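You operate a simulated robot arm through the tools that you are given. There is no shell and no other tool. Be economical: measure what you need, move in short steps, check, and stop when the job is done.

The job below is to be done with a simulated two-armed robot. You get a single attempt, and the scene is never put back.

## Task
Move the burnt apple pouch from the sealing station to the REWORK tray.
Fine: the jaws are cold and the heat stays off; air off before the narrow door opens, door shut before the air goes on again.

It is judged by the outcome, as a careful person would: the job done as asked, and still so three seconds after it is handed in. It fails if anything else is knocked over, pushed out of place, dropped, spilled or broken.

## Robot
Two 7-joint arms with two-finger parallel grippers on one trunk, on a base that drives. Base frame: it is fixed to the floor where the robot stands at the start and does not move with it; the origin is under the middle of the robot, x ahead of it, y to its left, z up. Readings come in mm, degrees, newtons and seconds.
The left shoulder is at the start at [50, 187, 1093], the right one opposite. With the tool pointing down near the work surface each hand reaches from about 100 to 660 mm from the robot's upright axis, wherever it stands, measured 20 degrees to its own side. Places, roughly: apple pouch [500, -1000, 1000]; banana pouch [-1500, -1500, 1000]; corn pouch [-1500, -1250, 1000]; heat switch [400, 300, 1000]; mango pouch [-1250, -500, 1000]; narrow sealing door [500, -1000, 1200]; peach pouch [-1250, -750, 1000]; red air valve [400, 0, 900]; red rework tray [-1200, -900, 900]; strawberry pouch [-1250, -750, 1000]. Payload 3.43 kg a hand.
The tool frame of a hand sits at the grasp point between the pads (the TCP): z along the fingers, y along the line on which they close. The tips reach 30 mm beyond it. Largest opening 94 mm; finger width 28, thickness 10; the body of the gripper, 50 by 96 mm, starts 55 mm behind the TCP.
Orientation is that of the tool frame in the base frame, as [roll, pitch, yaw] about the fixed x, y, z axes, in that order (R = Rz(yaw) Ry(pitch) Rx(roll)). With the fingers straight down and closing along the base's y, the tool's x points along the base's -x, its y along +y and its z along -z.

## Interface
- The arms move only by the tool move_arm. It takes "left_targets", "right_targets" or both (then of equal length, played together; a hand with none holds still); each is a list of rows, each a list of 6 numbers: the shift along the base's x, y, z in m, then the turn, a rotation vector about the base's x, y, z in rad. In form: [[dx, dy, dz, rx, ry, rz], ...]. A call has 1 to 12 rows; each row shifts and turns the commanded pose from where the row before left it. "left_jaw" and "right_jaw" are, for a hand that has rows, the gripper command, from -1 (fully open) to 1 (shut), values between in proportion, set as the call begins (left out, the last holds). Each row takes 0.2 s and may step no farther than 50 mm and 8.6 degrees from the row before; otherwise, or with a gripper value out of range, the whole call is refused. A pose out of reach is approached as far as the arm can. The call stops where the force on the tool passes 90 N (or 10 N more than at its start, if that is more) or the arm is blocked; 0.2 s more then pass. Each finger travels about 153 mm/s and halts on what it meets, pressing with about 23 N; the grip force reading is that of the motor and also rises with nothing between the fingers. The clock runs only during rows and for 0.2 s after the last one: add rows that do not move to give the fingers time. It gives the time, the measured TCP pose, the force on the tool (base axes), the opening and the grip force at its end, in the units of the frame above (readings bear some noise), with the torque about the TCP (base axes, N m) and any sound that the robot's microphone picked up, and new pictures: "pictures" is both (left out), scene, wrist or none (wrist: the cameras of the hands that moved).
- Cameras (640 x 400 px; columns grow to the right, rows downward): "scene" is now at [138.7, -45.6, 1286.6]; the picture's right is [-0.48, -0.88, 0.00], its down [-0.23, 0.12, -0.97] and it looks along [0.85, -0.47, -0.26] (base axes); focal length 214 px, centre (320, 200). "left" rides on the left gripper at [76, -14, -103] in its tool frame; the picture's right is [0.18, 0.98, 0.00], its down [-0.75, 0.14, -0.64] and it looks along [-0.63, 0.12, 0.77] (tool axes); focal length 243 px, centre (320, 200). "right" rides on the right gripper at [76, 14, -102] in its tool frame; the picture's right is [-0.18, 0.98, 0.00], its down [-0.75, -0.14, -0.64] and it looks along [-0.63, -0.12, 0.77] (tool axes); focal length 243 px, centre (320, 200). There is no depth. A picture from a camera that has moved, and an enlarged one, comes with that camera's place and axes in the base frame and with its lens.
- raise_lower(by): slides the trunk up (or, below 0, down) by that many mm; the arms and the scene camera ride with it, the base frame stays. It gives what a move gives, with no picture.
- steer(legs): drives the robot by 1 to 6 legs, each [ahead, left, turn to the left] in mm, mm and degrees, along the robot's own axes; the way and the turn of a leg run together, so that a leg with both is an arc; at most 1500 mm and 180 degrees a leg. The arms and the cameras ride along, it lands a little off, and it stops where it bumps. It gives what a move gives, and a new picture of the scene camera.
- head_to(pan, tilt): turns the head with the scene camera to pan (to the left, within 80 degrees either way) and tilt (down, from -29 to 69), counted from straight ahead of the robot. It gives what a move gives, and a new picture of the scene camera.
- close_up(camera, box): a new picture of the part [left, top, right, bottom] of that camera's present view, enlarged. It takes no simulated time.
- sign_off(): hands the job in; it is judged then, once.

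Work in short steps. Places have to be worked out from the pictures, the camera data and where the tool is seen: move nearer, look again, correct. Check each grasp and each placing, and mend what went wrong. You have 120 turns and 260 pictures in all, those below and enlarged ones among them. Open the grippers and draw the arms clear of the work before you hand the job in, unless the task says otherwise; then end with one line.

The tools are called as a command line: name --argument value ..., lists and objects as JSON in quotes. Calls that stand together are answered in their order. move_arm: Moves the arms, as the interface text tells. Its arguments: {"type":"object","properties":{"left_targets":{"type":"array"},"left_jaw":{"type":"number"},"right_targets":{"type":"array"},"right_jaw":{"type":"number"},"pictures":{"type":"string","enum":["both","scene","wrist","none"]}},"required":[]} The other tools are called the same way: raise_lower (by) slides the trunk up or down; steer (legs) drives the base; head_to (pan, tilt) turns the head that bears the scene camera; close_up (camera, box) takes an enlarged picture of a part of a camera's view; sign_off () hands the job in.

At the start:

```text
time: 0.0
left_position: [274.7, -56.1, 1286.0]
left_ee_rot: [180.0, -0.1, -180.0]
left_force: [0.0, 0.0, 0.1]
left_wrist_torque: [-0.01, 0.02, 0.01]
left_finger_gap: 94.2
left_gripper_force: 0.0
right_position: [256.6, -311.3, 1294.8]
right_ee_rot: [180.0, 0.1, -179.8]
right_force: [0.1, -0.2, -0.5]
right_wrist_torque: [-0.01, -0.01, 0.01]
right_finger_gap: 93.8
right_gripper_force: 0.0
trunk travel left (down, up): [-309.0, 123.0]
robot x, y, heading: [-3.0, 3.8, -0.0]
head pan, tilt: [-28.9, 15.0]
```

scene: 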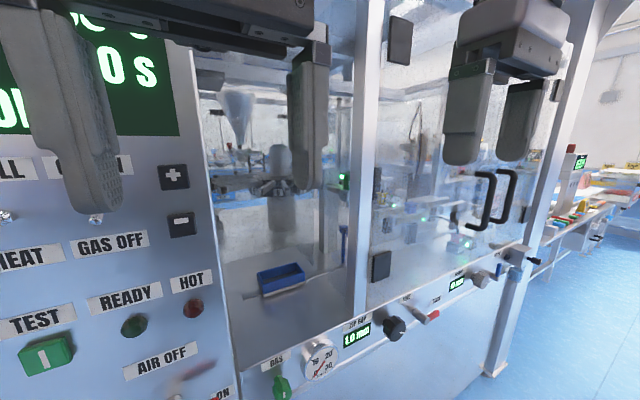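
right: 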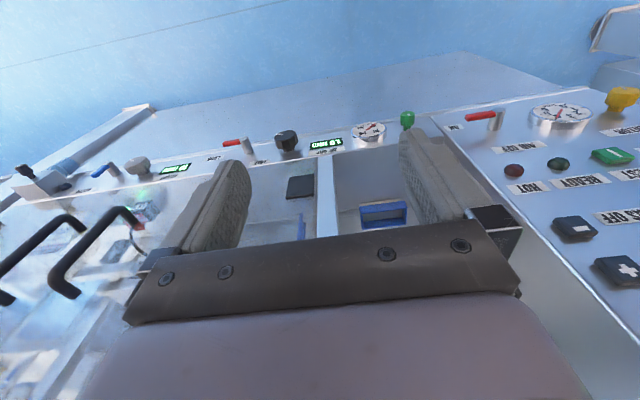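
left: 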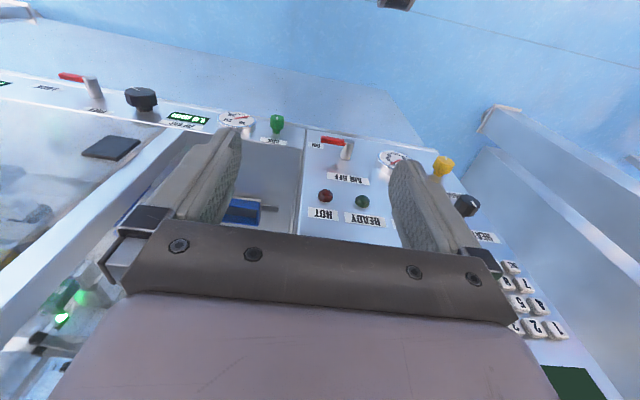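

The robot faces a sealing machine with its panel and doors. I turn the head to look at the panel first and then toward the narrow door.

head_to --pan 0 --tilt 35

head_to --pan -60 --tilt 20

```text
time: 0.9
left_position: [274.2, -55.5, 1285.7]
left_ee_rot: [-180.0, 0.0, 179.9]
left_force: [0.0, -0.3, -0.6]
left_wrist_torque: [0.01, 0.01, 0.0]
left_finger_gap: 94.0
left_gripper_force: 0.1
right_position: [257.4, -310.7, 1295.5]
right_ee_rot: [179.9, 0.1, -179.9]
right_force: [-0.1, 0.2, 0.6]
right_wrist_torque: [0.01, 0.0, 0.01]
right_finger_gap: 93.7
right_gripper_force: 0.0
trunk travel left (down, up): [-309.0, 123.0]
robot x, y, heading: [1.2, -0.2, -0.2]
head pan, tilt: [0.0, 35.0]
camera scene: at [145.0, -0.6, 1254.7], right [0.0, -1.0, 0.0], down [-0.57, 0.0, -0.82], along [0.82, 0.0, -0.57], focal length 214 px, centre (320, 200)
```

scene: 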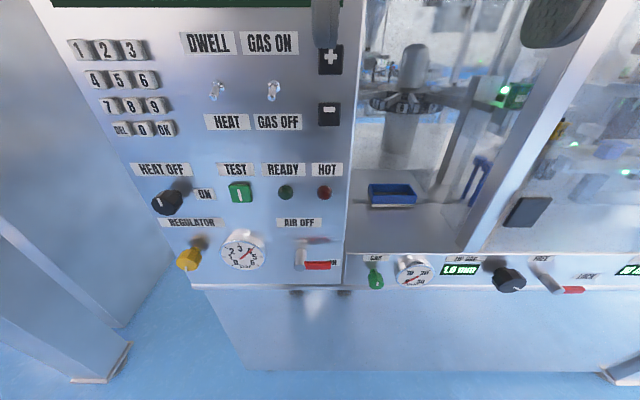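

```text
time: 2.2
left_position: [274.2, -54.6, 1285.4]
left_ee_rot: [-180.0, 0.0, -180.0]
left_force: [0.2, -0.8, -0.3]
left_wrist_torque: [0.02, 0.0, -0.02]
left_finger_gap: 94.1
left_gripper_force: 0.0
right_position: [256.6, -312.0, 1294.7]
right_ee_rot: [179.9, 0.0, -179.9]
right_force: [0.1, -0.4, 0.4]
right_wrist_torque: [-0.02, -0.02, 0.01]
right_finger_gap: 94.0
right_gripper_force: 0.1
trunk travel left (down, up): [-309.0, 123.0]
robot x, y, heading: [-1.0, -1.5, -0.1]
head pan, tilt: [-60.0, 20.0]
camera scene: at [103.5, -81.1, 1278.4], right [-0.87, -0.5, 0.0], down [-0.17, 0.3, -0.94], along [0.47, -0.81, -0.34], focal length 214 px, centre (320, 200)
```

scene: 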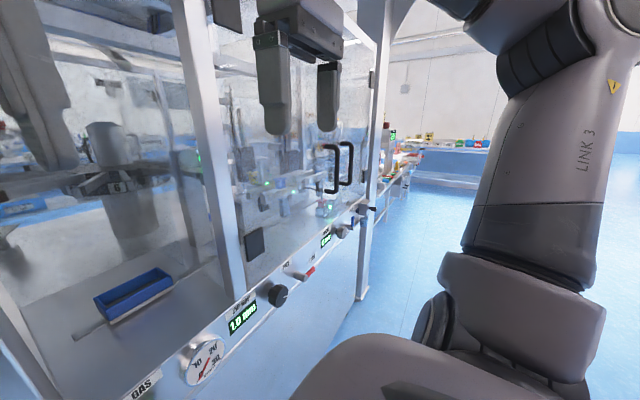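

The air valve lever points right to "ON", with "AIR OFF" above. I return the head and look at it closely.

head_to --pan 0 --tilt 45

close_up --camera "scene" --box '[220, 120, 380, 240]'

```text
time: 3.5
left_position: [274.0, -55.3, 1286.1]
left_ee_rot: [180.0, 0.0, -180.0]
left_force: [0.1, -0.5, -0.1]
left_wrist_torque: [-0.01, 0.0, -0.01]
left_finger_gap: 93.7
left_gripper_force: 0.2
right_position: [257.7, -310.7, 1295.5]
right_ee_rot: [179.9, 0.1, -179.9]
right_force: [0.9, 1.3, -0.7]
right_wrist_torque: [-0.01, 0.01, 0.0]
right_finger_gap: 93.9
right_gripper_force: 0.1
trunk travel left (down, up): [-309.0, 123.0]
robot x, y, heading: [-2.9, 2.7, 0.1]
head pan, tilt: [0.0, 45.0]
camera scene: at [138.2, -0.6, 1239.8], right [0.0, -1.0, 0.0], down [-0.71, 0.0, -0.71], along [0.71, 0.0, -0.71], focal length 214 px, centre (320, 200)
```

scene: 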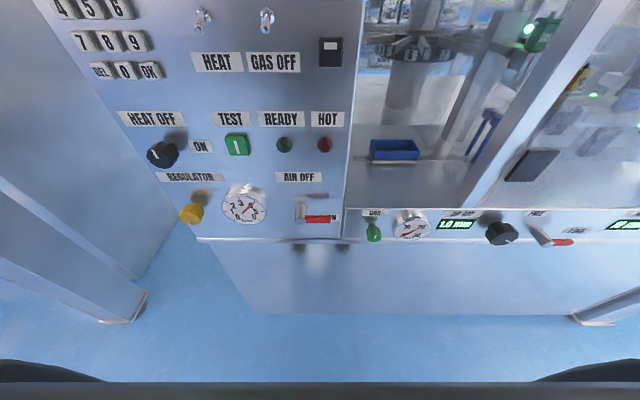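

```text
3.33 times, centred on (300, 180) of scene
camera zoom: at [138.2, -0.6, 1239.8], right [0.0, -1.0, 0.0], down [-0.71, 0.0, -0.71], along [0.71, 0.0, -0.71], focal length 715 px, centre (387, 267)
```

zoom: 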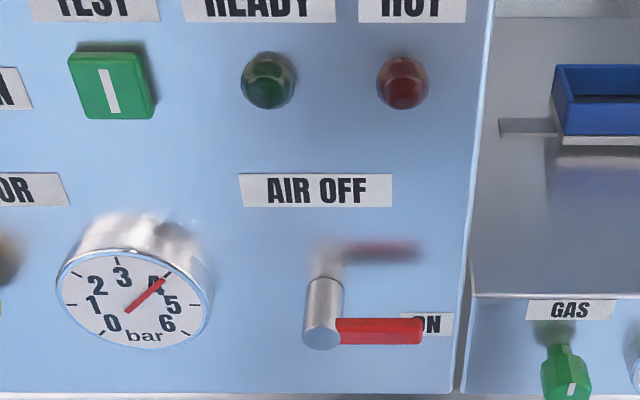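

Triangulating from scene and left cameras puts the valve's front end near [466, 46, 848] with the lever reaching to y≈-25. Before moving, I zoom in on the lower right panel and its labels.

close_up --camera "scene" --box '[340, 190, 640, 270]'

close_up --camera "right" --box '[0, 100, 340, 300]'

head_to --pan -40 --tilt 25

close_up --camera "scene" --box '[320, 100, 640, 300]'

```text
2.13 times, centred on (490, 230) of scene
camera zoom: at [138.2, -0.6, 1239.8], right [0.0, -1.0, 0.0], down [-0.71, 0.0, -0.71], along [0.71, 0.0, -0.71], focal length 458 px, centre (-43, 136)
```

zoom: 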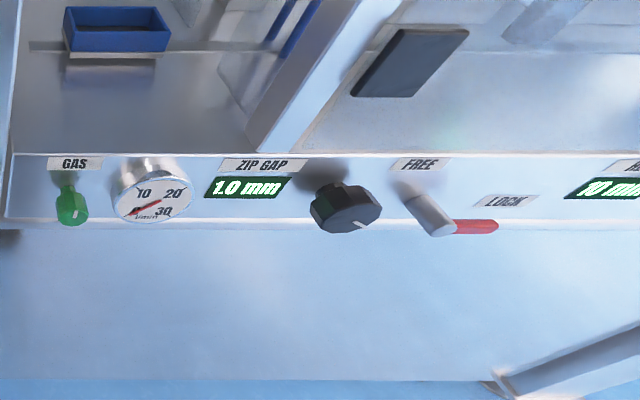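

```text
1.88 times, centred on (170, 200) of right
camera zoom: at [180.0, -298.0, 1398.6], right [0.18, 0.98, 0.0], down [0.75, -0.14, 0.64], along [0.63, -0.12, -0.77], focal length 457 px, centre (602, 200)
```

zoom: 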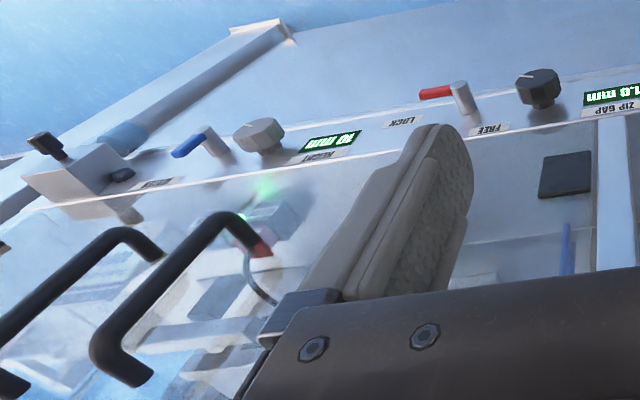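

```text
time: 4.6
left_position: [274.6, -55.1, 1285.0]
left_ee_rot: [-180.0, 0.0, 180.0]
left_force: [-0.4, -0.3, 0.0]
left_wrist_torque: [0.01, -0.01, 0.01]
left_finger_gap: 93.9
left_gripper_force: 0.1
right_position: [256.9, -311.2, 1296.2]
right_ee_rot: [179.9, 0.0, -179.9]
right_force: [0.2, 0.2, 0.4]
right_wrist_torque: [-0.01, 0.01, 0.04]
right_finger_gap: 93.9
right_gripper_force: 0.0
trunk travel left (down, up): [-309.0, 123.0]
robot x, y, heading: [2.5, -2.9, 0.1]
head pan, tilt: [-40.0, 25.0]
camera scene: at [127.5, -59.7, 1270.3], right [-0.64, -0.77, 0.0], down [-0.32, 0.27, -0.91], along [0.69, -0.58, -0.42], focal length 214 px, centre (320, 200)
```

scene: 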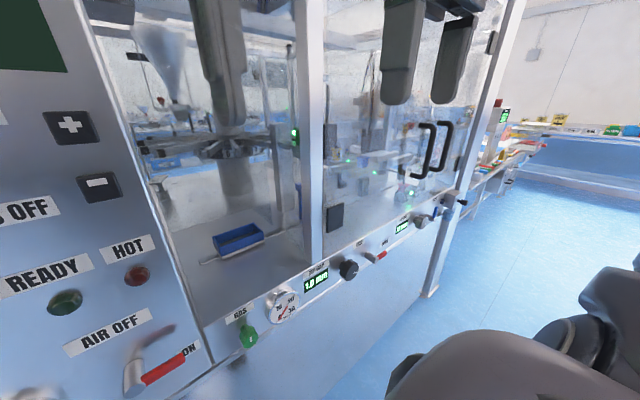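

```text
2.00 times, centred on (480, 200) of scene
camera zoom: at [127.5, -59.7, 1270.3], right [-0.64, -0.77, 0.0], down [-0.32, 0.27, -0.91], along [0.69, -0.58, -0.42], focal length 429 px, centre (0, 200)
```

zoom: 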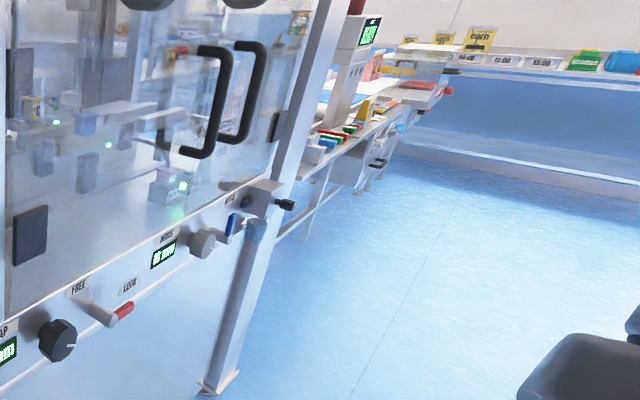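

The valve lever is clear to reach with the left arm. I lower the left hand with jaws closed and start pitching the fingers forward.

move_arm --left_targets '[[0.005, 0.008, -0.045, 0, 0, 0], [0.005, 0.008, -0.045, 0, 0, 0], [0.005, 0.008, -0.045, 0, 0, 0], [0.005, 0.008, -0.045, 0, 0, 0], [0.005, 0.004, -0.045, 0, -0.14, 0], [0.005, 0.004, -0.045, 0, -0.14, 0], [0.005, 0, -0.045, 0, -0.14, 0], [0.005, 0, -0.045, 0, -0.14, 0], [0.005, 0, -0.02, 0, -0.14, 0], [0.005, 0, -0.02, 0, -0.14, 0], [0.005, 0, -0.02, 0, -0.14, 0], [0.005, 0, -0.02, 0, -0.14, 0]]' --left_jaw 1 --pictures "wrist"

head_to --pan 0 --tilt 45

```text
time: 7.2
left_position: [348.4, -13.9, 852.0]
left_ee_rot: [-178.0, 65.5, -176.4]
left_force: [-0.4, 0.4, -0.5]
left_wrist_torque: [0.01, -0.01, -0.01]
left_finger_gap: 0.0
left_gripper_force: 23.3
right_position: [256.5, -311.5, 1295.0]
right_ee_rot: [-180.0, 0.3, -179.9]
right_force: [0.3, -0.5, 0.1]
right_wrist_torque: [-0.02, -0.01, 0.02]
right_finger_gap: 93.9
right_gripper_force: 0.0
trunk travel left (down, up): [-309.0, 123.0]
robot x, y, heading: [2.7, -3.3, 0.4]
head pan, tilt: [-40.0, 25.0]
camera left: at [224.7, -31.1, 825.1], right [-0.11, 0.98, -0.18], down [-0.28, 0.14, 0.95], along [0.95, 0.15, 0.25], focal length 243 px, centre (320, 200)
```

left: 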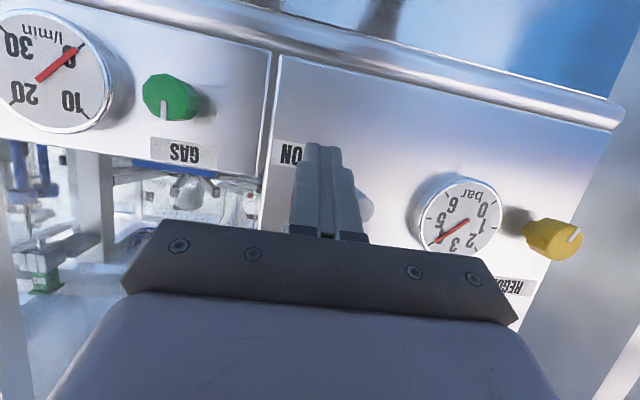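

```text
time: 8.3
left_position: [349.1, -12.1, 851.9]
left_ee_rot: [-178.8, 65.6, -176.9]
left_force: [0.0, 0.1, -0.4]
left_wrist_torque: [0.0, -0.04, 0.01]
left_finger_gap: 0.0
left_gripper_force: 23.5
right_position: [255.4, -309.8, 1295.8]
right_ee_rot: [179.9, 0.1, -179.9]
right_force: [-0.2, -0.9, -0.2]
right_wrist_torque: [0.01, 0.02, -0.03]
right_finger_gap: 93.9
right_gripper_force: 0.1
trunk travel left (down, up): [-309.0, 123.0]
robot x, y, heading: [-1.8, -0.3, -0.1]
head pan, tilt: [0.0, 45.0]
camera scene: at [138.2, -0.6, 1239.8], right [0.0, -1.0, 0.0], down [-0.71, 0.0, -0.71], along [0.71, 0.0, -0.71], focal length 214 px, centre (320, 200)
```

scene: 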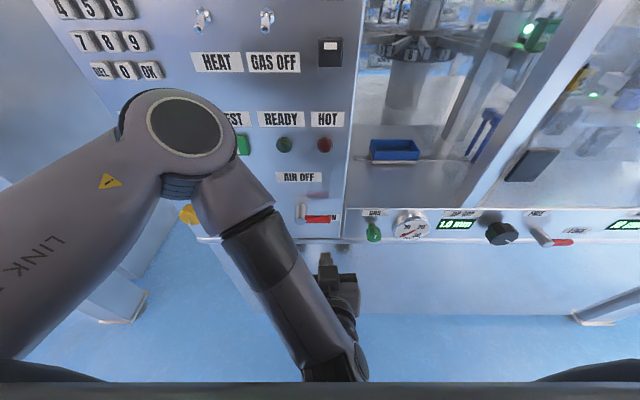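

Cross-checking with the nearer left view, the valve's front end is about [442, 44, 880], lever tip y≈-25. I level the fingers and slide them in under the lever.

move_arm --left_targets '[[0.0, 0.003, -0.015, 0, -0.14, 0], [0.02, 0.003, -0.005, 0, -0.14, 0], [0.02, 0, 0, 0, 0, 0], [0.02, 0, 0, 0, 0, 0], [0.018, 0, 0, 0, 0, 0]]'

close_up --camera "scene" --box '[240, 160, 400, 260]'

```text
time: 9.5
left_position: [422.8, 4.7, 821.2]
left_ee_rot: [178.9, 79.6, -179.2]
left_force: [-0.3, -0.6, 0.5]
left_wrist_torque: [-0.01, 0.01, 0.02]
left_finger_gap: 0.0
left_gripper_force: 22.4
left hand out of reach, approached as far as the arm can: row 2
right_position: [257.0, -309.4, 1296.3]
right_ee_rot: [180.0, 0.0, -179.9]
right_force: [1.3, -0.4, -0.1]
right_wrist_torque: [-0.02, -0.01, 0.01]
right_finger_gap: 94.2
right_gripper_force: 0.2
trunk travel left (down, up): [-309.0, 123.0]
robot x, y, heading: [2.0, 0.1, -0.2]
head pan, tilt: [0.0, 45.0]
camera scene: at [138.2, -0.5, 1239.8], right [0.0, -1.0, 0.0], down [-0.71, 0.0, -0.71], along [0.71, 0.0, -0.71], focal length 214 px, centre (320, 200)
camera left: at [308.7, -12.9, 764.3], right [-0.07, 0.98, -0.18], down [-0.5, 0.12, 0.86], along [0.86, 0.15, 0.48], focal length 243 px, centre (320, 200)
```

scene: 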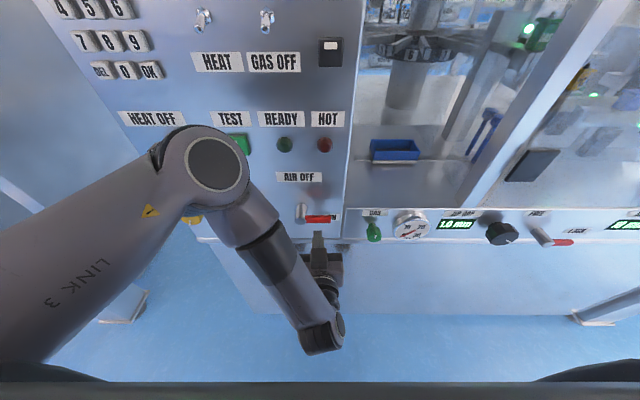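
left: 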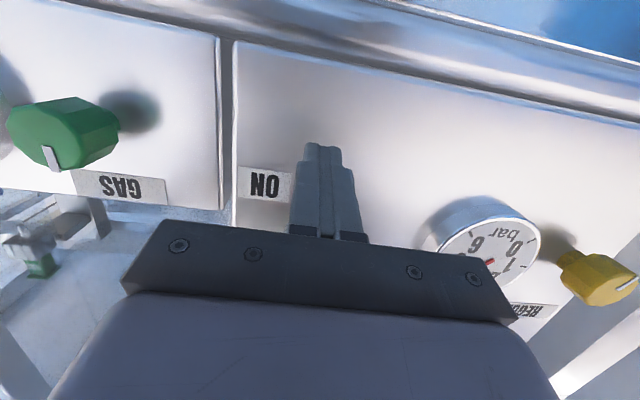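

```text
4.00 times, centred on (320, 210) of scene
camera zoom: at [138.2, -0.5, 1239.8], right [0.0, -1.0, 0.0], down [-0.71, 0.0, -0.71], along [0.71, 0.0, -0.71], focal length 858 px, centre (320, 160)
```

zoom: 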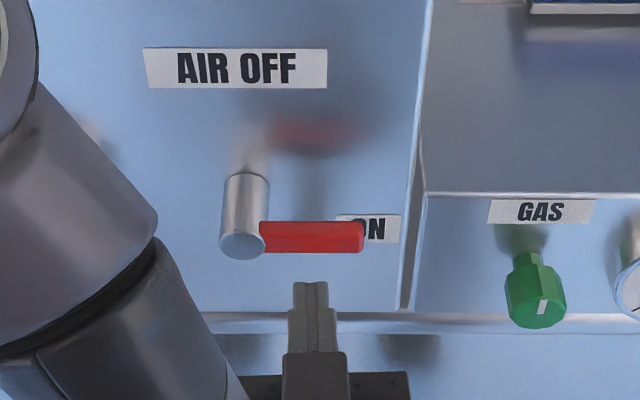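

The tip is right under the lever (tip ≈ [452, 5, 816]). I shift it right toward the lever end, slightly deeper, and raise until it starts pushing.

move_arm --left_targets '[[0.008, -0.012, 0, 0, 0, 0], [0, 0, 0.015, 0, 0, 0], [0, 0, 0.015, 0, 0, 0], [0, 0, 0.012, 0, 0, 0], [0, 0, 0.012, 0, 0, 0]]'

close_up --camera "scene" --box '[240, 160, 400, 260]'

```text
time: 10.7
left_position: [429.4, -5.3, 872.6]
left_ee_rot: [-179.9, 79.1, -177.7]
left_force: [-1.1, 0.6, -4.5]
left_wrist_torque: [-0.05, 0.0, 0.02]
left_finger_gap: 0.0
left_gripper_force: 23.1
right_position: [256.0, -310.3, 1296.4]
right_ee_rot: [179.9, 0.1, -179.9]
right_force: [-0.6, -0.7, 0.2]
right_wrist_torque: [0.02, 0.02, -0.01]
right_finger_gap: 94.2
right_gripper_force: 0.1
trunk travel left (down, up): [-309.0, 123.0]
robot x, y, heading: [0.3, 1.4, -0.1]
head pan, tilt: [0.0, 45.0]
camera scene: at [138.2, -0.3, 1239.7], right [0.0, -1.0, 0.0], down [-0.71, 0.0, -0.71], along [0.71, 0.0, -0.71], focal length 214 px, centre (320, 200)
camera left: at [316.6, -23.9, 816.0], right [-0.07, 0.98, -0.18], down [-0.49, 0.12, 0.86], along [0.87, 0.15, 0.48], focal length 243 px, centre (320, 200)
```

scene: 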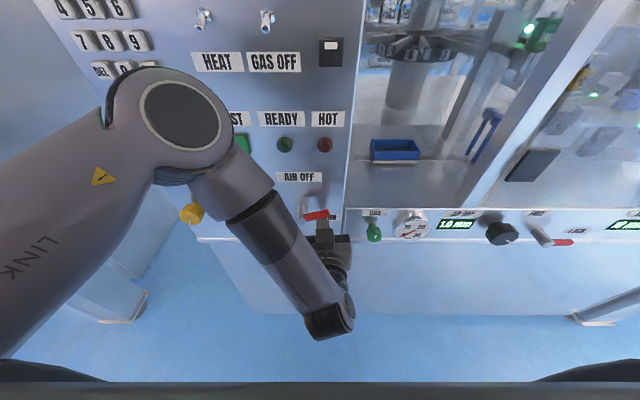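
left: 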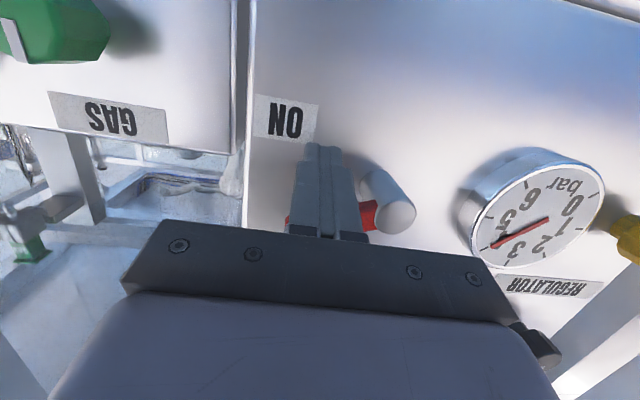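

```text
4.00 times, centred on (320, 210) of scene
camera zoom: at [138.2, -0.3, 1239.7], right [0.0, -1.0, 0.0], down [-0.71, 0.0, -0.71], along [0.71, 0.0, -0.71], focal length 858 px, centre (320, 160)
```

zoom: 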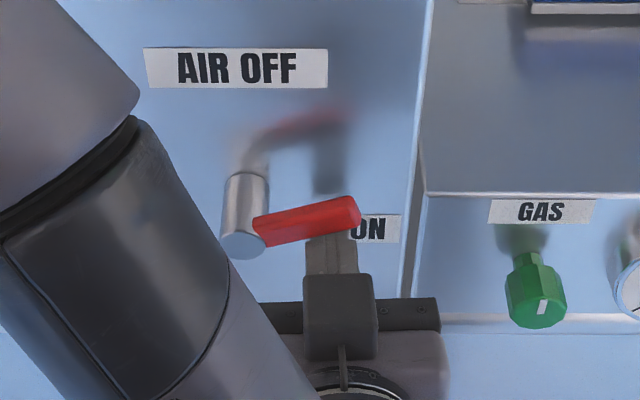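

The lever is turning easily (≈4.5 N). I follow the arc up and left toward OFF.

move_arm --left_targets '[[0, -0.002, 0.012, 0, 0, 0], [0, -0.001, 0.011, 0, 0, 0], [0, 0.006, 0.011, 0, 0, 0], [0, 0.007, 0.01, 0, 0, 0], [0, 0.01, 0.008, 0, 0, 0], [0, 0.011, 0.005, 0, 0, 0], [0, 0.006, 0.001, 0, 0, 0]]'

close_up --camera "scene" --box '[240, 160, 400, 260]'

```text
time: 12.3
left_position: [424.2, 15.3, 938.1]
left_ee_rot: [-179.9, 80.2, 179.9]
left_force: [-0.5, -1.9, 1.2]
left_wrist_torque: [0.04, -0.03, -0.02]
left_finger_gap: 0.1
left_gripper_force: 23.3
right_position: [257.9, -311.1, 1295.6]
right_ee_rot: [180.0, 0.2, -179.9]
right_force: [-0.3, -0.4, -0.1]
right_wrist_torque: [-0.02, -0.02, 0.0]
right_finger_gap: 93.9
right_gripper_force: 0.1
trunk travel left (down, up): [-309.0, 123.0]
robot x, y, heading: [-1.0, 1.9, 0.3]
head pan, tilt: [0.0, 45.0]
camera scene: at [138.1, -0.6, 1239.8], right [0.0, -1.0, 0.0], down [-0.71, 0.0, -0.71], along [0.71, 0.0, -0.71], focal length 214 px, centre (320, 200)
camera left: at [310.5, 1.7, 879.8], right [-0.03, 0.98, -0.18], down [-0.51, 0.14, 0.85], along [0.86, 0.12, 0.49], focal length 243 px, centre (320, 200)
```

scene: 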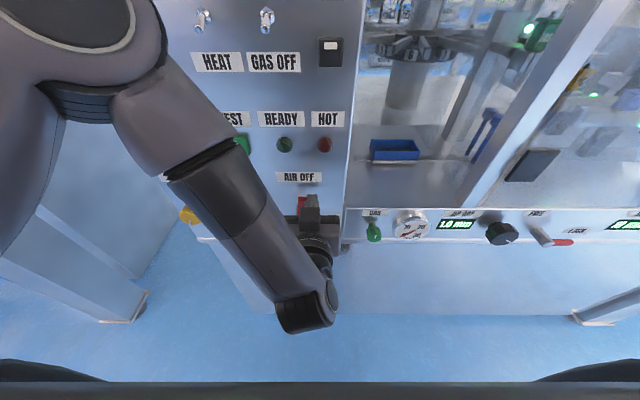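
left: 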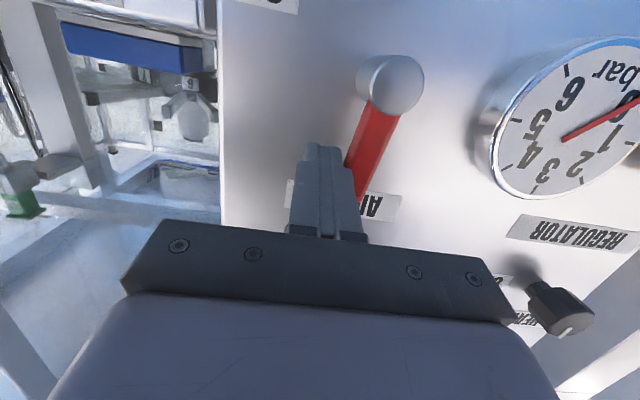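

```text
4.00 times, centred on (320, 210) of scene
camera zoom: at [138.1, -0.6, 1239.8], right [0.0, -1.0, 0.0], down [-0.71, 0.0, -0.71], along [0.71, 0.0, -0.71], focal length 858 px, centre (320, 160)
```

zoom: 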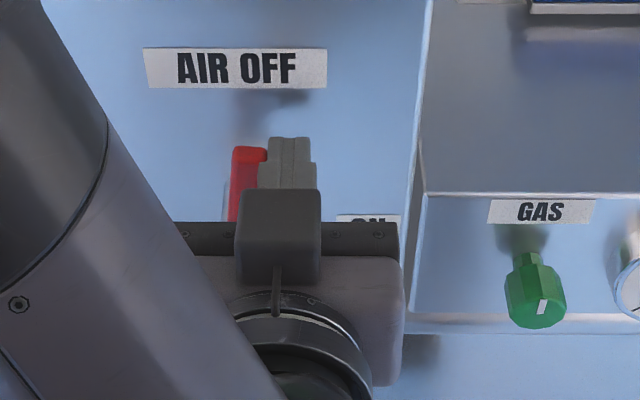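

The gauge fell to 0 bar; the lever is nearly upright. I nudge it a bit more to complete the turn.

move_arm --left_targets '[[0, 0.008, 0, 0, 0, 0], [0, 0.008, 0, 0, 0, 0], [0, 0.004, 0, 0, 0, 0]]'

close_up --camera "scene" --box '[240, 160, 400, 260]'

```text
time: 13.1
left_position: [423.5, 25.1, 938.0]
left_ee_rot: [-176.9, 80.2, -178.4]
left_force: [7.7, -47.3, -2.6]
left_wrist_torque: [-0.68, -0.1, -0.4]
left_finger_gap: 0.0
left_gripper_force: 22.9
right_position: [256.6, -316.7, 1293.4]
right_ee_rot: [179.6, 0.1, -180.0]
right_force: [0.1, 0.5, 0.2]
right_wrist_torque: [-0.01, -0.01, 0.01]
right_finger_gap: 94.2
right_gripper_force: 0.1
trunk travel left (down, up): [-309.0, 123.0]
robot x, y, heading: [-1.9, -3.2, -0.5]
head pan, tilt: [0.0, 45.0]
camera scene: at [139.2, -5.9, 1239.6], right [0.0, -1.0, 0.0], down [-0.71, 0.0, -0.71], along [0.71, 0.0, -0.71], focal length 214 px, centre (320, 200)
camera left: at [309.9, 13.3, 879.9], right [-0.01, 0.98, -0.19], down [-0.5, 0.16, 0.85], along [0.87, 0.1, 0.49], focal length 243 px, centre (320, 200)
```

scene: 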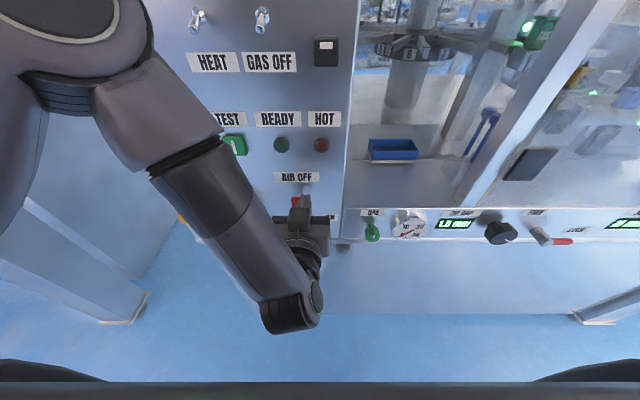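
left: 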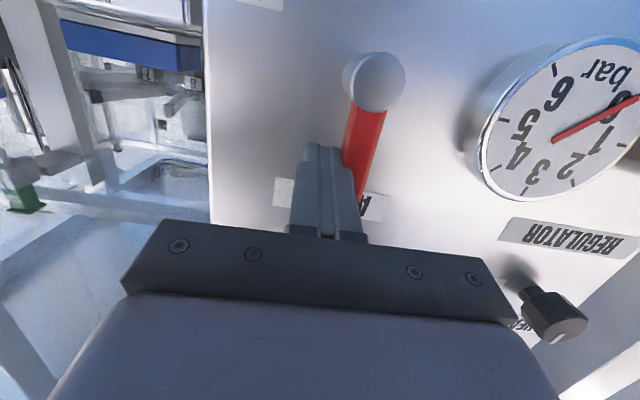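

```text
4.00 times, centred on (320, 210) of scene
camera zoom: at [139.2, -5.9, 1239.6], right [0.0, -1.0, 0.0], down [-0.71, 0.0, -0.71], along [0.71, 0.0, -0.71], focal length 858 px, centre (320, 160)
```

zoom: 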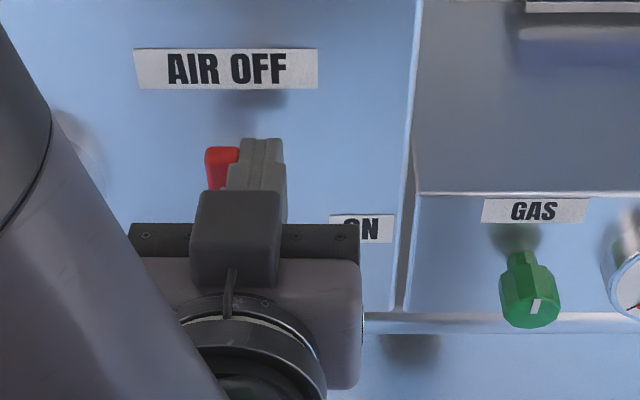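

The lever is against its OFF stop (47 N). I back off and retract the hand away from the panel.

move_arm --left_targets '[[0, -0.025, 0, 0, 0, 0], [-0.04, 0, 0, 0, 0, 0], [-0.04, 0, 0, 0, 0, 0], [-0.01, 0, 0.02, 0, 0.14, 0], [0, 0, 0.02, 0, 0.14, 0], [0, 0, 0.03, 0, 0.14, 0], [0, 0, 0.03, 0, 0.14, 0], [0, 0, 0.03, 0, 0.14, 0], [0, 0, 0.03, 0, 0.14, 0], [0, 0, 0.03, 0, 0.14, 0], [0, 0, 0.03, 0, 0.14, 0], [0, 0, 0.03, 0, 0.14, 0]]' --pictures "scene"

close_up --camera "scene" --box '[160, 120, 400, 270]'

```text
time: 15.7
left_position: [335.5, 11.1, 1188.6]
left_ee_rot: [-179.8, 7.9, -180.0]
left_force: [0.2, 0.6, 0.5]
left_wrist_torque: [0.0, 0.0, 0.0]
left_finger_gap: 0.2
left_gripper_force: 22.7
right_position: [258.2, -311.1, 1295.7]
right_ee_rot: [179.8, 0.2, -179.9]
right_force: [0.1, -0.3, -0.5]
right_wrist_torque: [0.02, -0.01, 0.01]
right_finger_gap: 94.0
right_gripper_force: 0.1
trunk travel left (down, up): [-309.0, 123.0]
robot x, y, heading: [2.0, -1.4, 0.1]
head pan, tilt: [0.0, 45.0]
camera scene: at [138.3, -0.7, 1239.7], right [0.0, -1.0, 0.0], down [-0.71, 0.0, -0.71], along [0.71, 0.0, -0.71], focal length 214 px, centre (320, 200)
```

scene: 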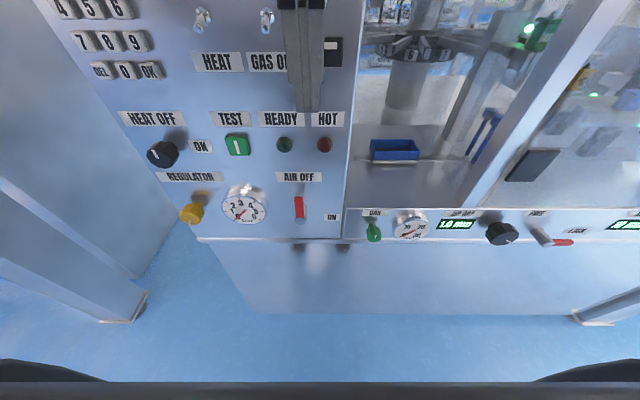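

```text
2.67 times, centred on (280, 195) of scene
camera zoom: at [138.3, -0.7, 1239.7], right [0.0, -1.0, 0.0], down [-0.71, 0.0, -0.71], along [0.71, 0.0, -0.71], focal length 572 px, centre (427, 213)
```

zoom: 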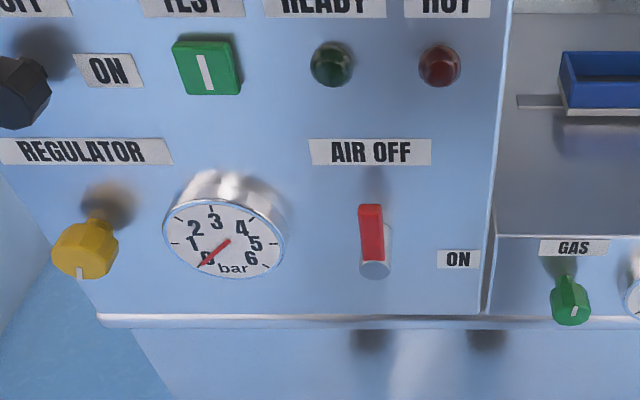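

Air is off and the gauge reads zero. I back up a bit and strafe right to face the narrow door, then look.

steer --legs '[[-150, 0, 0], [0, -700, 0]]'

head_to --pan -25 --tilt 15

```text
time: 23.2
left_position: [185.6, -689.5, 1188.3]
left_ee_rot: [180.0, 8.0, -179.8]
left_force: [-1.0, 0.0, -0.6]
left_wrist_torque: [-0.03, 0.02, 0.0]
left_finger_gap: 0.1
left_gripper_force: 22.7
right_position: [108.0, -1010.6, 1294.9]
right_ee_rot: [179.9, 0.0, -179.7]
right_force: [-0.9, -0.5, -0.3]
right_wrist_torque: [0.0, 0.01, -0.02]
right_finger_gap: 93.9
right_gripper_force: 0.0
trunk travel left (down, up): [-309.0, 123.0]
robot x, y, heading: [-148.2, -699.8, 0.4]
head pan, tilt: [0.0, 45.0]
camera scene: at [-11.4, -701.5, 1239.8], right [0.0, -1.0, 0.0], down [-0.71, 0.0, -0.71], along [0.71, 0.0, -0.71], focal length 214 px, centre (320, 200)
```

scene: 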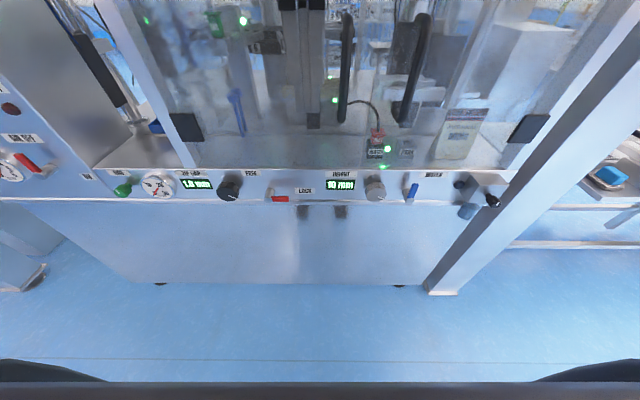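

```text
time: 24.2
left_position: [186.1, -688.8, 1187.7]
left_ee_rot: [-180.0, 8.0, -179.7]
left_force: [-0.4, -0.6, -0.4]
left_wrist_torque: [0.0, 0.01, -0.01]
left_finger_gap: 0.0
left_gripper_force: 22.9
right_position: [108.3, -1010.2, 1296.2]
right_ee_rot: [179.9, 0.1, -179.7]
right_force: [0.2, 0.3, 0.6]
right_wrist_torque: [0.04, -0.04, 0.0]
right_finger_gap: 94.0
right_gripper_force: 0.0
trunk travel left (down, up): [-309.0, 123.0]
robot x, y, heading: [-149.9, -699.7, 0.4]
head pan, tilt: [-25.0, 15.0]
camera scene: at [-7.8, -740.8, 1286.5], right [-0.42, -0.91, 0.0], down [-0.24, 0.11, -0.97], along [0.88, -0.4, -0.26], focal length 214 px, centre (320, 200)
```

scene: 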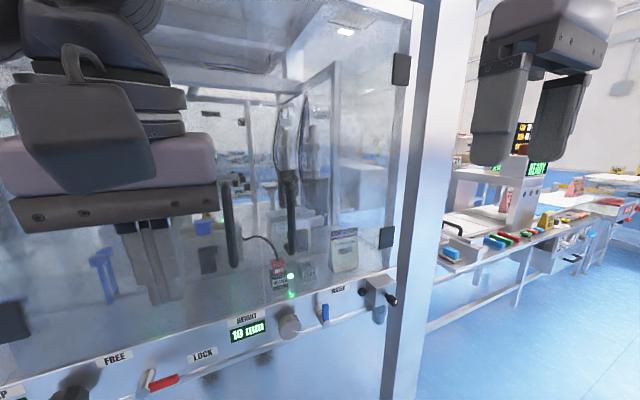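

The left hand blocks the view of the doors. I move it to the left and back, and look again straight on.

move_arm --left_targets '[[-0.01, 0.045, 0.005, 0, -0.07, 0], [-0.01, 0.045, 0.005, 0, -0.07, 0], [-0.01, 0.045, 0, 0, 0, 0], [-0.01, 0.045, 0, 0, 0, 0], [0, 0.045, 0, 0, 0, 0], [0, 0.045, 0, 0, 0, 0]]' --pictures "none"

head_to --pan -10 --tilt 15

close_up --camera "scene" --box '[240, 80, 480, 300]'

```text
time: 25.6
left_position: [143.5, -418.2, 1195.4]
left_ee_rot: [-179.9, 16.0, -179.6]
left_force: [0.0, -0.4, 0.8]
left_wrist_torque: [-0.01, 0.02, 0.03]
left_finger_gap: 0.2
left_gripper_force: 22.8
right_position: [108.5, -1010.6, 1296.1]
right_ee_rot: [179.9, 0.2, -179.8]
right_force: [-0.4, 0.3, 0.5]
right_wrist_torque: [0.01, 0.01, 0.01]
right_finger_gap: 94.2
right_gripper_force: 0.1
trunk travel left (down, up): [-309.0, 123.0]
robot x, y, heading: [-151.2, -702.6, 0.2]
head pan, tilt: [-25.0, 15.0]
```

```text
time: 26.4
left_position: [145.1, -419.0, 1196.7]
left_ee_rot: [-179.9, 16.0, -179.7]
left_force: [0.3, 0.3, -0.3]
left_wrist_torque: [0.03, 0.01, 0.0]
left_finger_gap: 0.1
left_gripper_force: 23.3
right_position: [108.9, -1010.8, 1297.2]
right_ee_rot: [179.9, 0.2, -179.8]
right_force: [0.7, -0.1, 0.9]
right_wrist_torque: [-0.02, -0.01, 0.0]
right_finger_gap: 94.1
right_gripper_force: 0.1
trunk travel left (down, up): [-309.0, 123.0]
robot x, y, heading: [-147.6, -702.4, 0.4]
head pan, tilt: [-10.0, 15.0]
camera scene: at [-0.7, -717.6, 1286.6], right [-0.17, -0.99, 0.0], down [-0.26, 0.04, -0.97], along [0.95, -0.16, -0.26], focal length 214 px, centre (320, 200)
```

scene: 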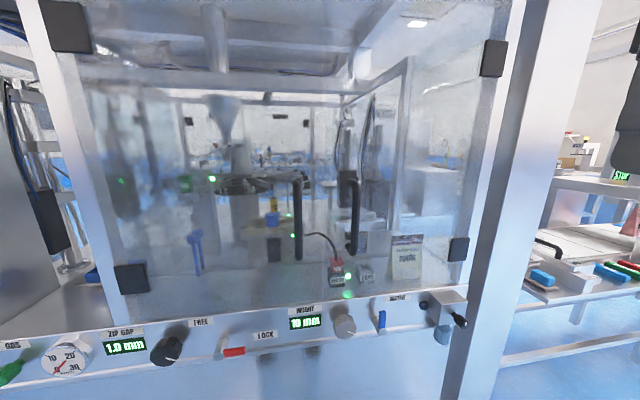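

```text
1.82 times, centred on (360, 190) of scene
camera zoom: at [-0.7, -717.6, 1286.6], right [-0.17, -0.99, 0.0], down [-0.26, 0.04, -0.97], along [0.95, -0.16, -0.26], focal length 390 px, centre (247, 218)
```

zoom: 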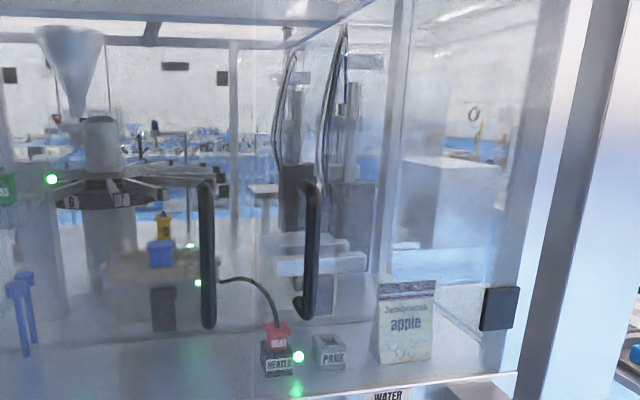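

The apple pouch stands behind the right-hand (narrow) door, whose black handle I estimate near [478, -883, 1016–1150], hinged at the right. I pitch the right hand forward in front of the handle for a closer measurement.

move_arm --right_targets '[[0.012, 0.011, -0.019, 0, -0.14, 0], [0.012, 0.011, -0.019, 0, -0.14, 0], [0.012, 0.011, -0.019, 0, -0.14, 0], [0.012, 0.011, -0.019, 0, -0.14, 0], [0.012, 0.011, -0.019, 0, -0.14, 0], [0.012, 0.011, -0.019, 0, -0.14, 0], [0.012, 0.011, -0.019, 0, -0.14, 0], [0.012, 0.011, -0.019, 0, -0.14, 0], [0.012, 0.011, -0.019, 0, -0.14, 0], [0.012, 0.011, -0.019, 0, -0.14, 0], [0.012, 0.011, -0.019, 0, -0.14, 0]]' --right_jaw -1

```text
time: 28.8
left_position: [145.6, -419.1, 1195.7]
left_ee_rot: [-179.9, 16.0, -179.8]
left_force: [-0.9, -1.1, 0.0]
left_wrist_torque: [-0.01, 0.02, -0.04]
left_finger_gap: 0.1
left_gripper_force: 23.0
right_position: [294.3, -876.5, 1129.3]
right_ee_rot: [-172.9, 88.5, -172.7]
right_force: [-0.4, -0.1, -0.3]
right_wrist_torque: [-0.02, -0.02, 0.02]
right_finger_gap: 93.9
right_gripper_force: 0.1
right hand out of reach, approached as far as the arm can: row 8, 9, 10
trunk travel left (down, up): [-309.0, 123.0]
robot x, y, heading: [-151.7, -699.3, 0.5]
head pan, tilt: [-10.0, 15.0]
camera scene: at [-0.1, -717.7, 1286.5], right [-0.17, -0.99, 0.0], down [-0.26, 0.04, -0.97], along [0.95, -0.16, -0.26], focal length 214 px, centre (320, 200)
camera right: at [189.6, -863.5, 1055.5], right [0.0, 0.98, 0.18], down [-0.62, -0.14, 0.77], along [0.78, -0.11, 0.61], focal length 243 px, centre (320, 200)
```

scene: 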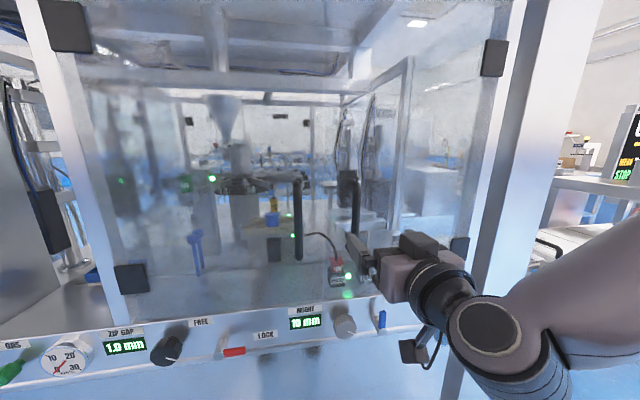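
right: 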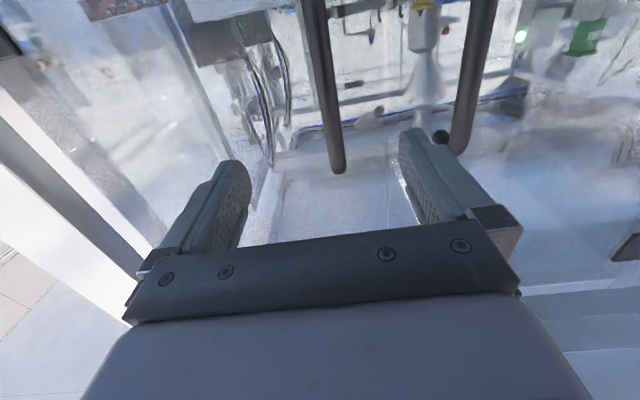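

Triangulated: the narrow door's handle bar is at about x 443, y -870, z 1037–1212 (hinge near y≈-1210). I bring the open fingers around the bar.

move_arm --right_targets '[[0.035, 0.003, 0, 0, 0, 0], [0.035, 0.003, 0, 0, 0, 0], [0.035, 0, 0, 0, 0, 0], [0.03, 0, 0, 0, 0, 0], [0, 0, 0, 0, 0, 0]]'

close_up --camera "scene" --box '[270, 150, 470, 330]'

```text
time: 30.0
left_position: [145.0, -418.1, 1195.9]
left_ee_rot: [-179.9, 16.0, -179.8]
left_force: [0.2, -0.5, 0.2]
left_wrist_torque: [-0.06, -0.04, -0.01]
left_finger_gap: 0.0
left_gripper_force: 23.1
right_position: [431.0, -868.0, 1129.0]
right_ee_rot: [-169.3, 88.2, -169.2]
right_force: [0.1, 0.2, 0.5]
right_wrist_torque: [0.01, -0.02, 0.01]
right_finger_gap: 93.8
right_gripper_force: 0.1
trunk travel left (down, up): [-309.0, 123.0]
robot x, y, heading: [-148.7, -700.1, 0.2]
head pan, tilt: [-10.0, 15.0]
camera scene: at [-0.8, -717.6, 1286.6], right [-0.17, -0.99, 0.0], down [-0.26, 0.04, -0.97], along [0.95, -0.16, -0.26], focal length 214 px, centre (320, 200)
camera right: at [325.8, -855.0, 1056.4], right [0.01, 0.98, 0.18], down [-0.62, -0.14, 0.77], along [0.79, -0.11, 0.61], focal length 243 px, centre (320, 200)
```

scene: 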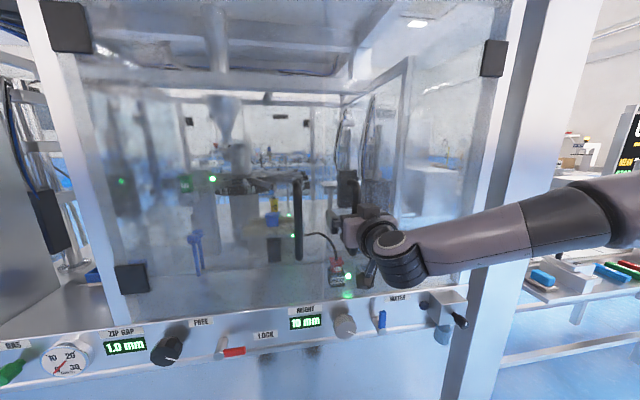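
right: 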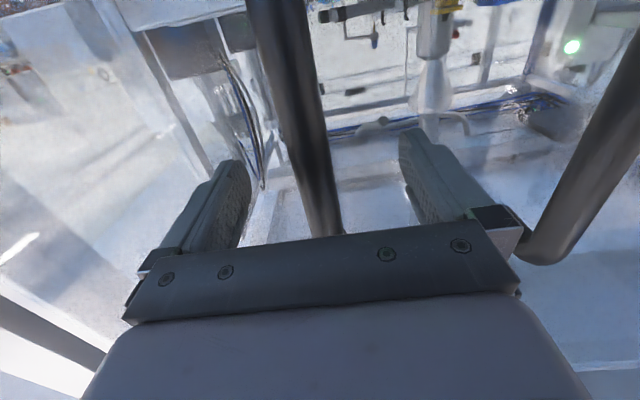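

```text
2.22 times, centred on (370, 240) of scene
camera zoom: at [-0.8, -717.6, 1286.6], right [-0.17, -0.99, 0.0], down [-0.26, 0.04, -0.97], along [0.95, -0.16, -0.26], focal length 477 px, centre (209, 111)
```

zoom: 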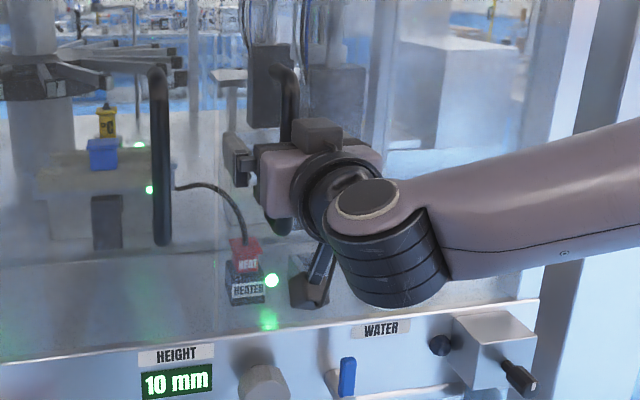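

The bar sits between the fingers. I close the jaws on it.

move_arm --right_targets '[[0.006, 0, 0, 0, 0, 0], [0, 0, 0, 0, 0, 0], [0, 0, 0, 0, 0, 0]]' --right_jaw 1 --pictures "wrist"

```text
time: 30.8
left_position: [144.1, -418.0, 1196.1]
left_ee_rot: [-179.9, 16.1, -179.7]
left_force: [-0.4, 0.0, -0.2]
left_wrist_torque: [-0.01, -0.03, 0.02]
left_finger_gap: 0.1
left_gripper_force: 23.2
right_position: [435.3, -867.4, 1129.8]
right_ee_rot: [-171.6, 88.1, -171.5]
right_force: [-8.8, 1.3, -2.8]
right_wrist_torque: [0.44, -0.17, 0.02]
right_finger_gap: 22.1
right_gripper_force: 45.3
trunk travel left (down, up): [-309.0, 123.0]
robot x, y, heading: [-145.9, -702.4, 0.3]
head pan, tilt: [-10.0, 15.0]
camera right: at [329.3, -854.8, 1056.9], right [0.01, 0.98, 0.18], down [-0.62, -0.14, 0.78], along [0.79, -0.11, 0.61], focal length 243 px, centre (320, 200)
```

right: 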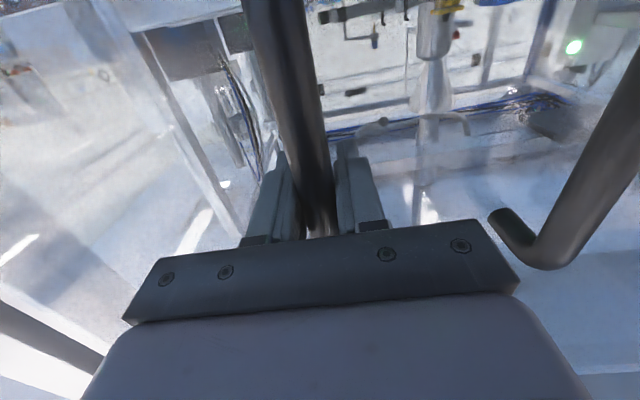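

The bar is gripped (22 mm). I pull the door open gently along its arc, turning the hand with it.

move_arm --right_targets '[[-0.017, -0.003, 0, 0, 0, 0.05], [-0.017, -0.0035, 0, 0, 0, 0.05], [-0.0165, -0.0045, 0, 0, 0, 0.05], [-0.0163, -0.0053, 0, 0, 0, 0.05]]'

```text
time: 31.8
left_position: [145.2, -411.2, 1194.1]
left_ee_rot: [-179.5, 16.1, -179.5]
left_force: [0.0, -0.7, 0.1]
left_wrist_torque: [0.0, 0.04, 0.02]
left_finger_gap: 0.0
left_gripper_force: 23.3
right_position: [390.8, -873.4, 1145.6]
right_ee_rot: [-164.6, 86.5, -153.1]
right_force: [-13.4, 55.2, -34.5]
right_wrist_torque: [0.87, -0.22, -0.79]
right_finger_gap: 22.5
right_gripper_force: 44.8
right hand out of reach, approached as far as the arm can: row 1, 2, 3
trunk travel left (down, up): [-309.0, 123.0]
robot x, y, heading: [-151.9, -704.6, 0.2]
head pan, tilt: [-10.0, 15.0]
camera scene: at [0.2, -710.0, 1286.3], right [-0.17, -0.99, 0.01], down [-0.26, 0.04, -0.97], along [0.95, -0.16, -0.26], focal length 214 px, centre (320, 200)
camera right: at [282.7, -882.2, 1075.9], right [-0.18, 0.97, 0.17], down [-0.56, -0.24, 0.79], along [0.81, 0.05, 0.59], focal length 243 px, centre (320, 200)
```

scene: 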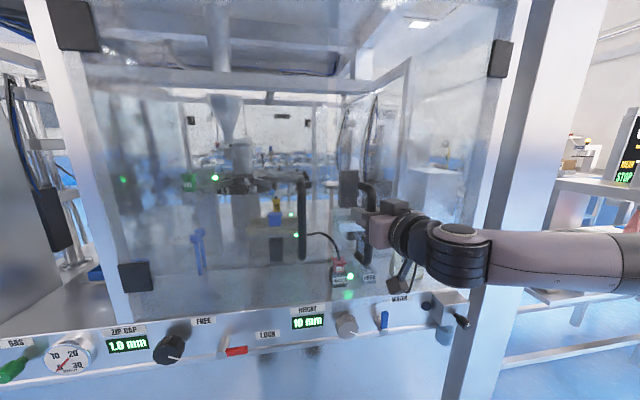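
right: 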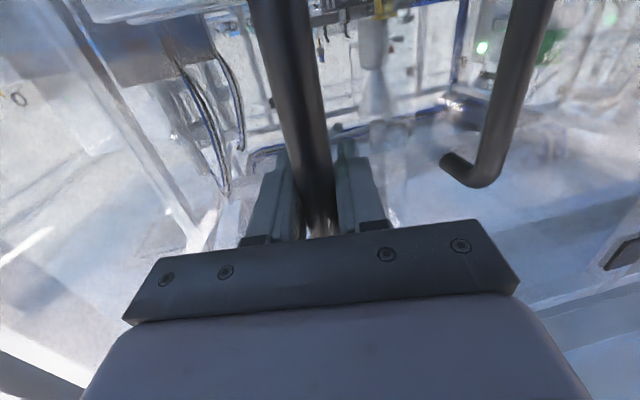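

The door is opening (handle moved 44 mm), but the arm strained sideways. I relieve the strain by shifting the command slightly.

move_arm --right_targets '[[0, 0.008, 0.01, 0, 0, 0], [0, 0, 0, 0, 0, 0]]' --pictures "none"

```text
time: 32.4
left_position: [146.5, -414.8, 1193.8]
left_ee_rot: [-179.6, 16.0, -179.6]
left_force: [0.4, -0.4, 0.0]
left_wrist_torque: [-0.03, 0.02, 0.02]
left_finger_gap: 0.0
left_gripper_force: 23.3
right_position: [392.8, -872.2, 1155.0]
right_ee_rot: [-166.1, 86.7, -155.5]
right_force: [-10.9, 42.4, -33.4]
right_wrist_torque: [0.6, -0.17, -0.53]
right_finger_gap: 22.5
right_gripper_force: 45.2
trunk travel left (down, up): [-309.0, 123.0]
robot x, y, heading: [-151.0, -700.6, 0.2]
head pan, tilt: [-10.0, 15.0]
```

Still 42 N sideways; I give it more y and a little down.

move_arm --right_targets '[[0, 0.012, -0.006, 0, 0, 0], [0, 0, 0, 0, 0, 0]]' --pictures "none"

```text
time: 33.0
left_position: [145.4, -417.8, 1195.3]
left_ee_rot: [-179.9, 15.9, -179.7]
left_force: [0.5, -0.4, 0.3]
left_wrist_torque: [-0.01, -0.01, 0.0]
left_finger_gap: 0.1
left_gripper_force: 23.5
right_position: [396.5, -872.2, 1155.8]
right_ee_rot: [-170.9, 87.9, -162.2]
right_force: [-3.2, 15.9, -12.3]
right_wrist_torque: [0.22, 1.21, -0.19]
right_finger_gap: 22.3
right_gripper_force: 44.8
trunk travel left (down, up): [-309.0, 123.0]
robot x, y, heading: [-150.9, -703.1, 0.0]
head pan, tilt: [-10.0, 15.0]
```

Forces are low now. I pull the door further by driving the base back slightly.

steer --legs '[[-50, -13, 0]]'

```text
time: 33.9
left_position: [96.0, -430.3, 1194.7]
left_ee_rot: [-179.9, 16.0, -179.6]
left_force: [-0.1, -0.7, 0.4]
left_wrist_torque: [-0.02, 0.01, 0.01]
left_finger_gap: 0.0
left_gripper_force: 23.2
right_position: [347.5, -887.5, 1155.7]
right_ee_rot: [-169.6, 88.0, -161.0]
right_force: [-3.4, 11.8, -12.8]
right_wrist_torque: [0.37, -0.01, -0.01]
right_finger_gap: 22.2
right_gripper_force: 44.8
trunk travel left (down, up): [-309.0, 123.0]
robot x, y, heading: [-196.8, -714.0, 0.5]
head pan, tilt: [-10.0, 15.0]
camera scene: at [-49.0, -730.1, 1286.6], right [-0.17, -0.99, 0.0], down [-0.26, 0.04, -0.97], along [0.95, -0.16, -0.26], focal length 214 px, centre (320, 200)
```

scene: 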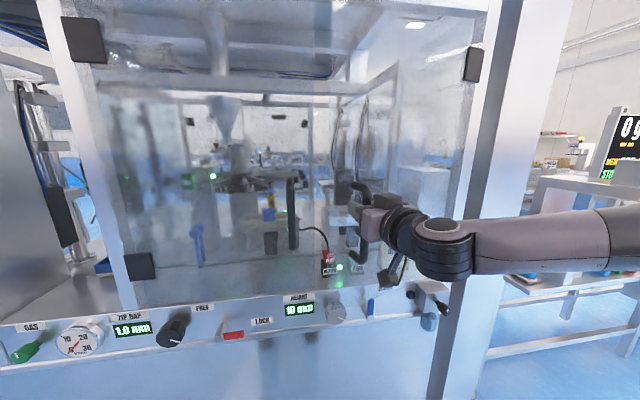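

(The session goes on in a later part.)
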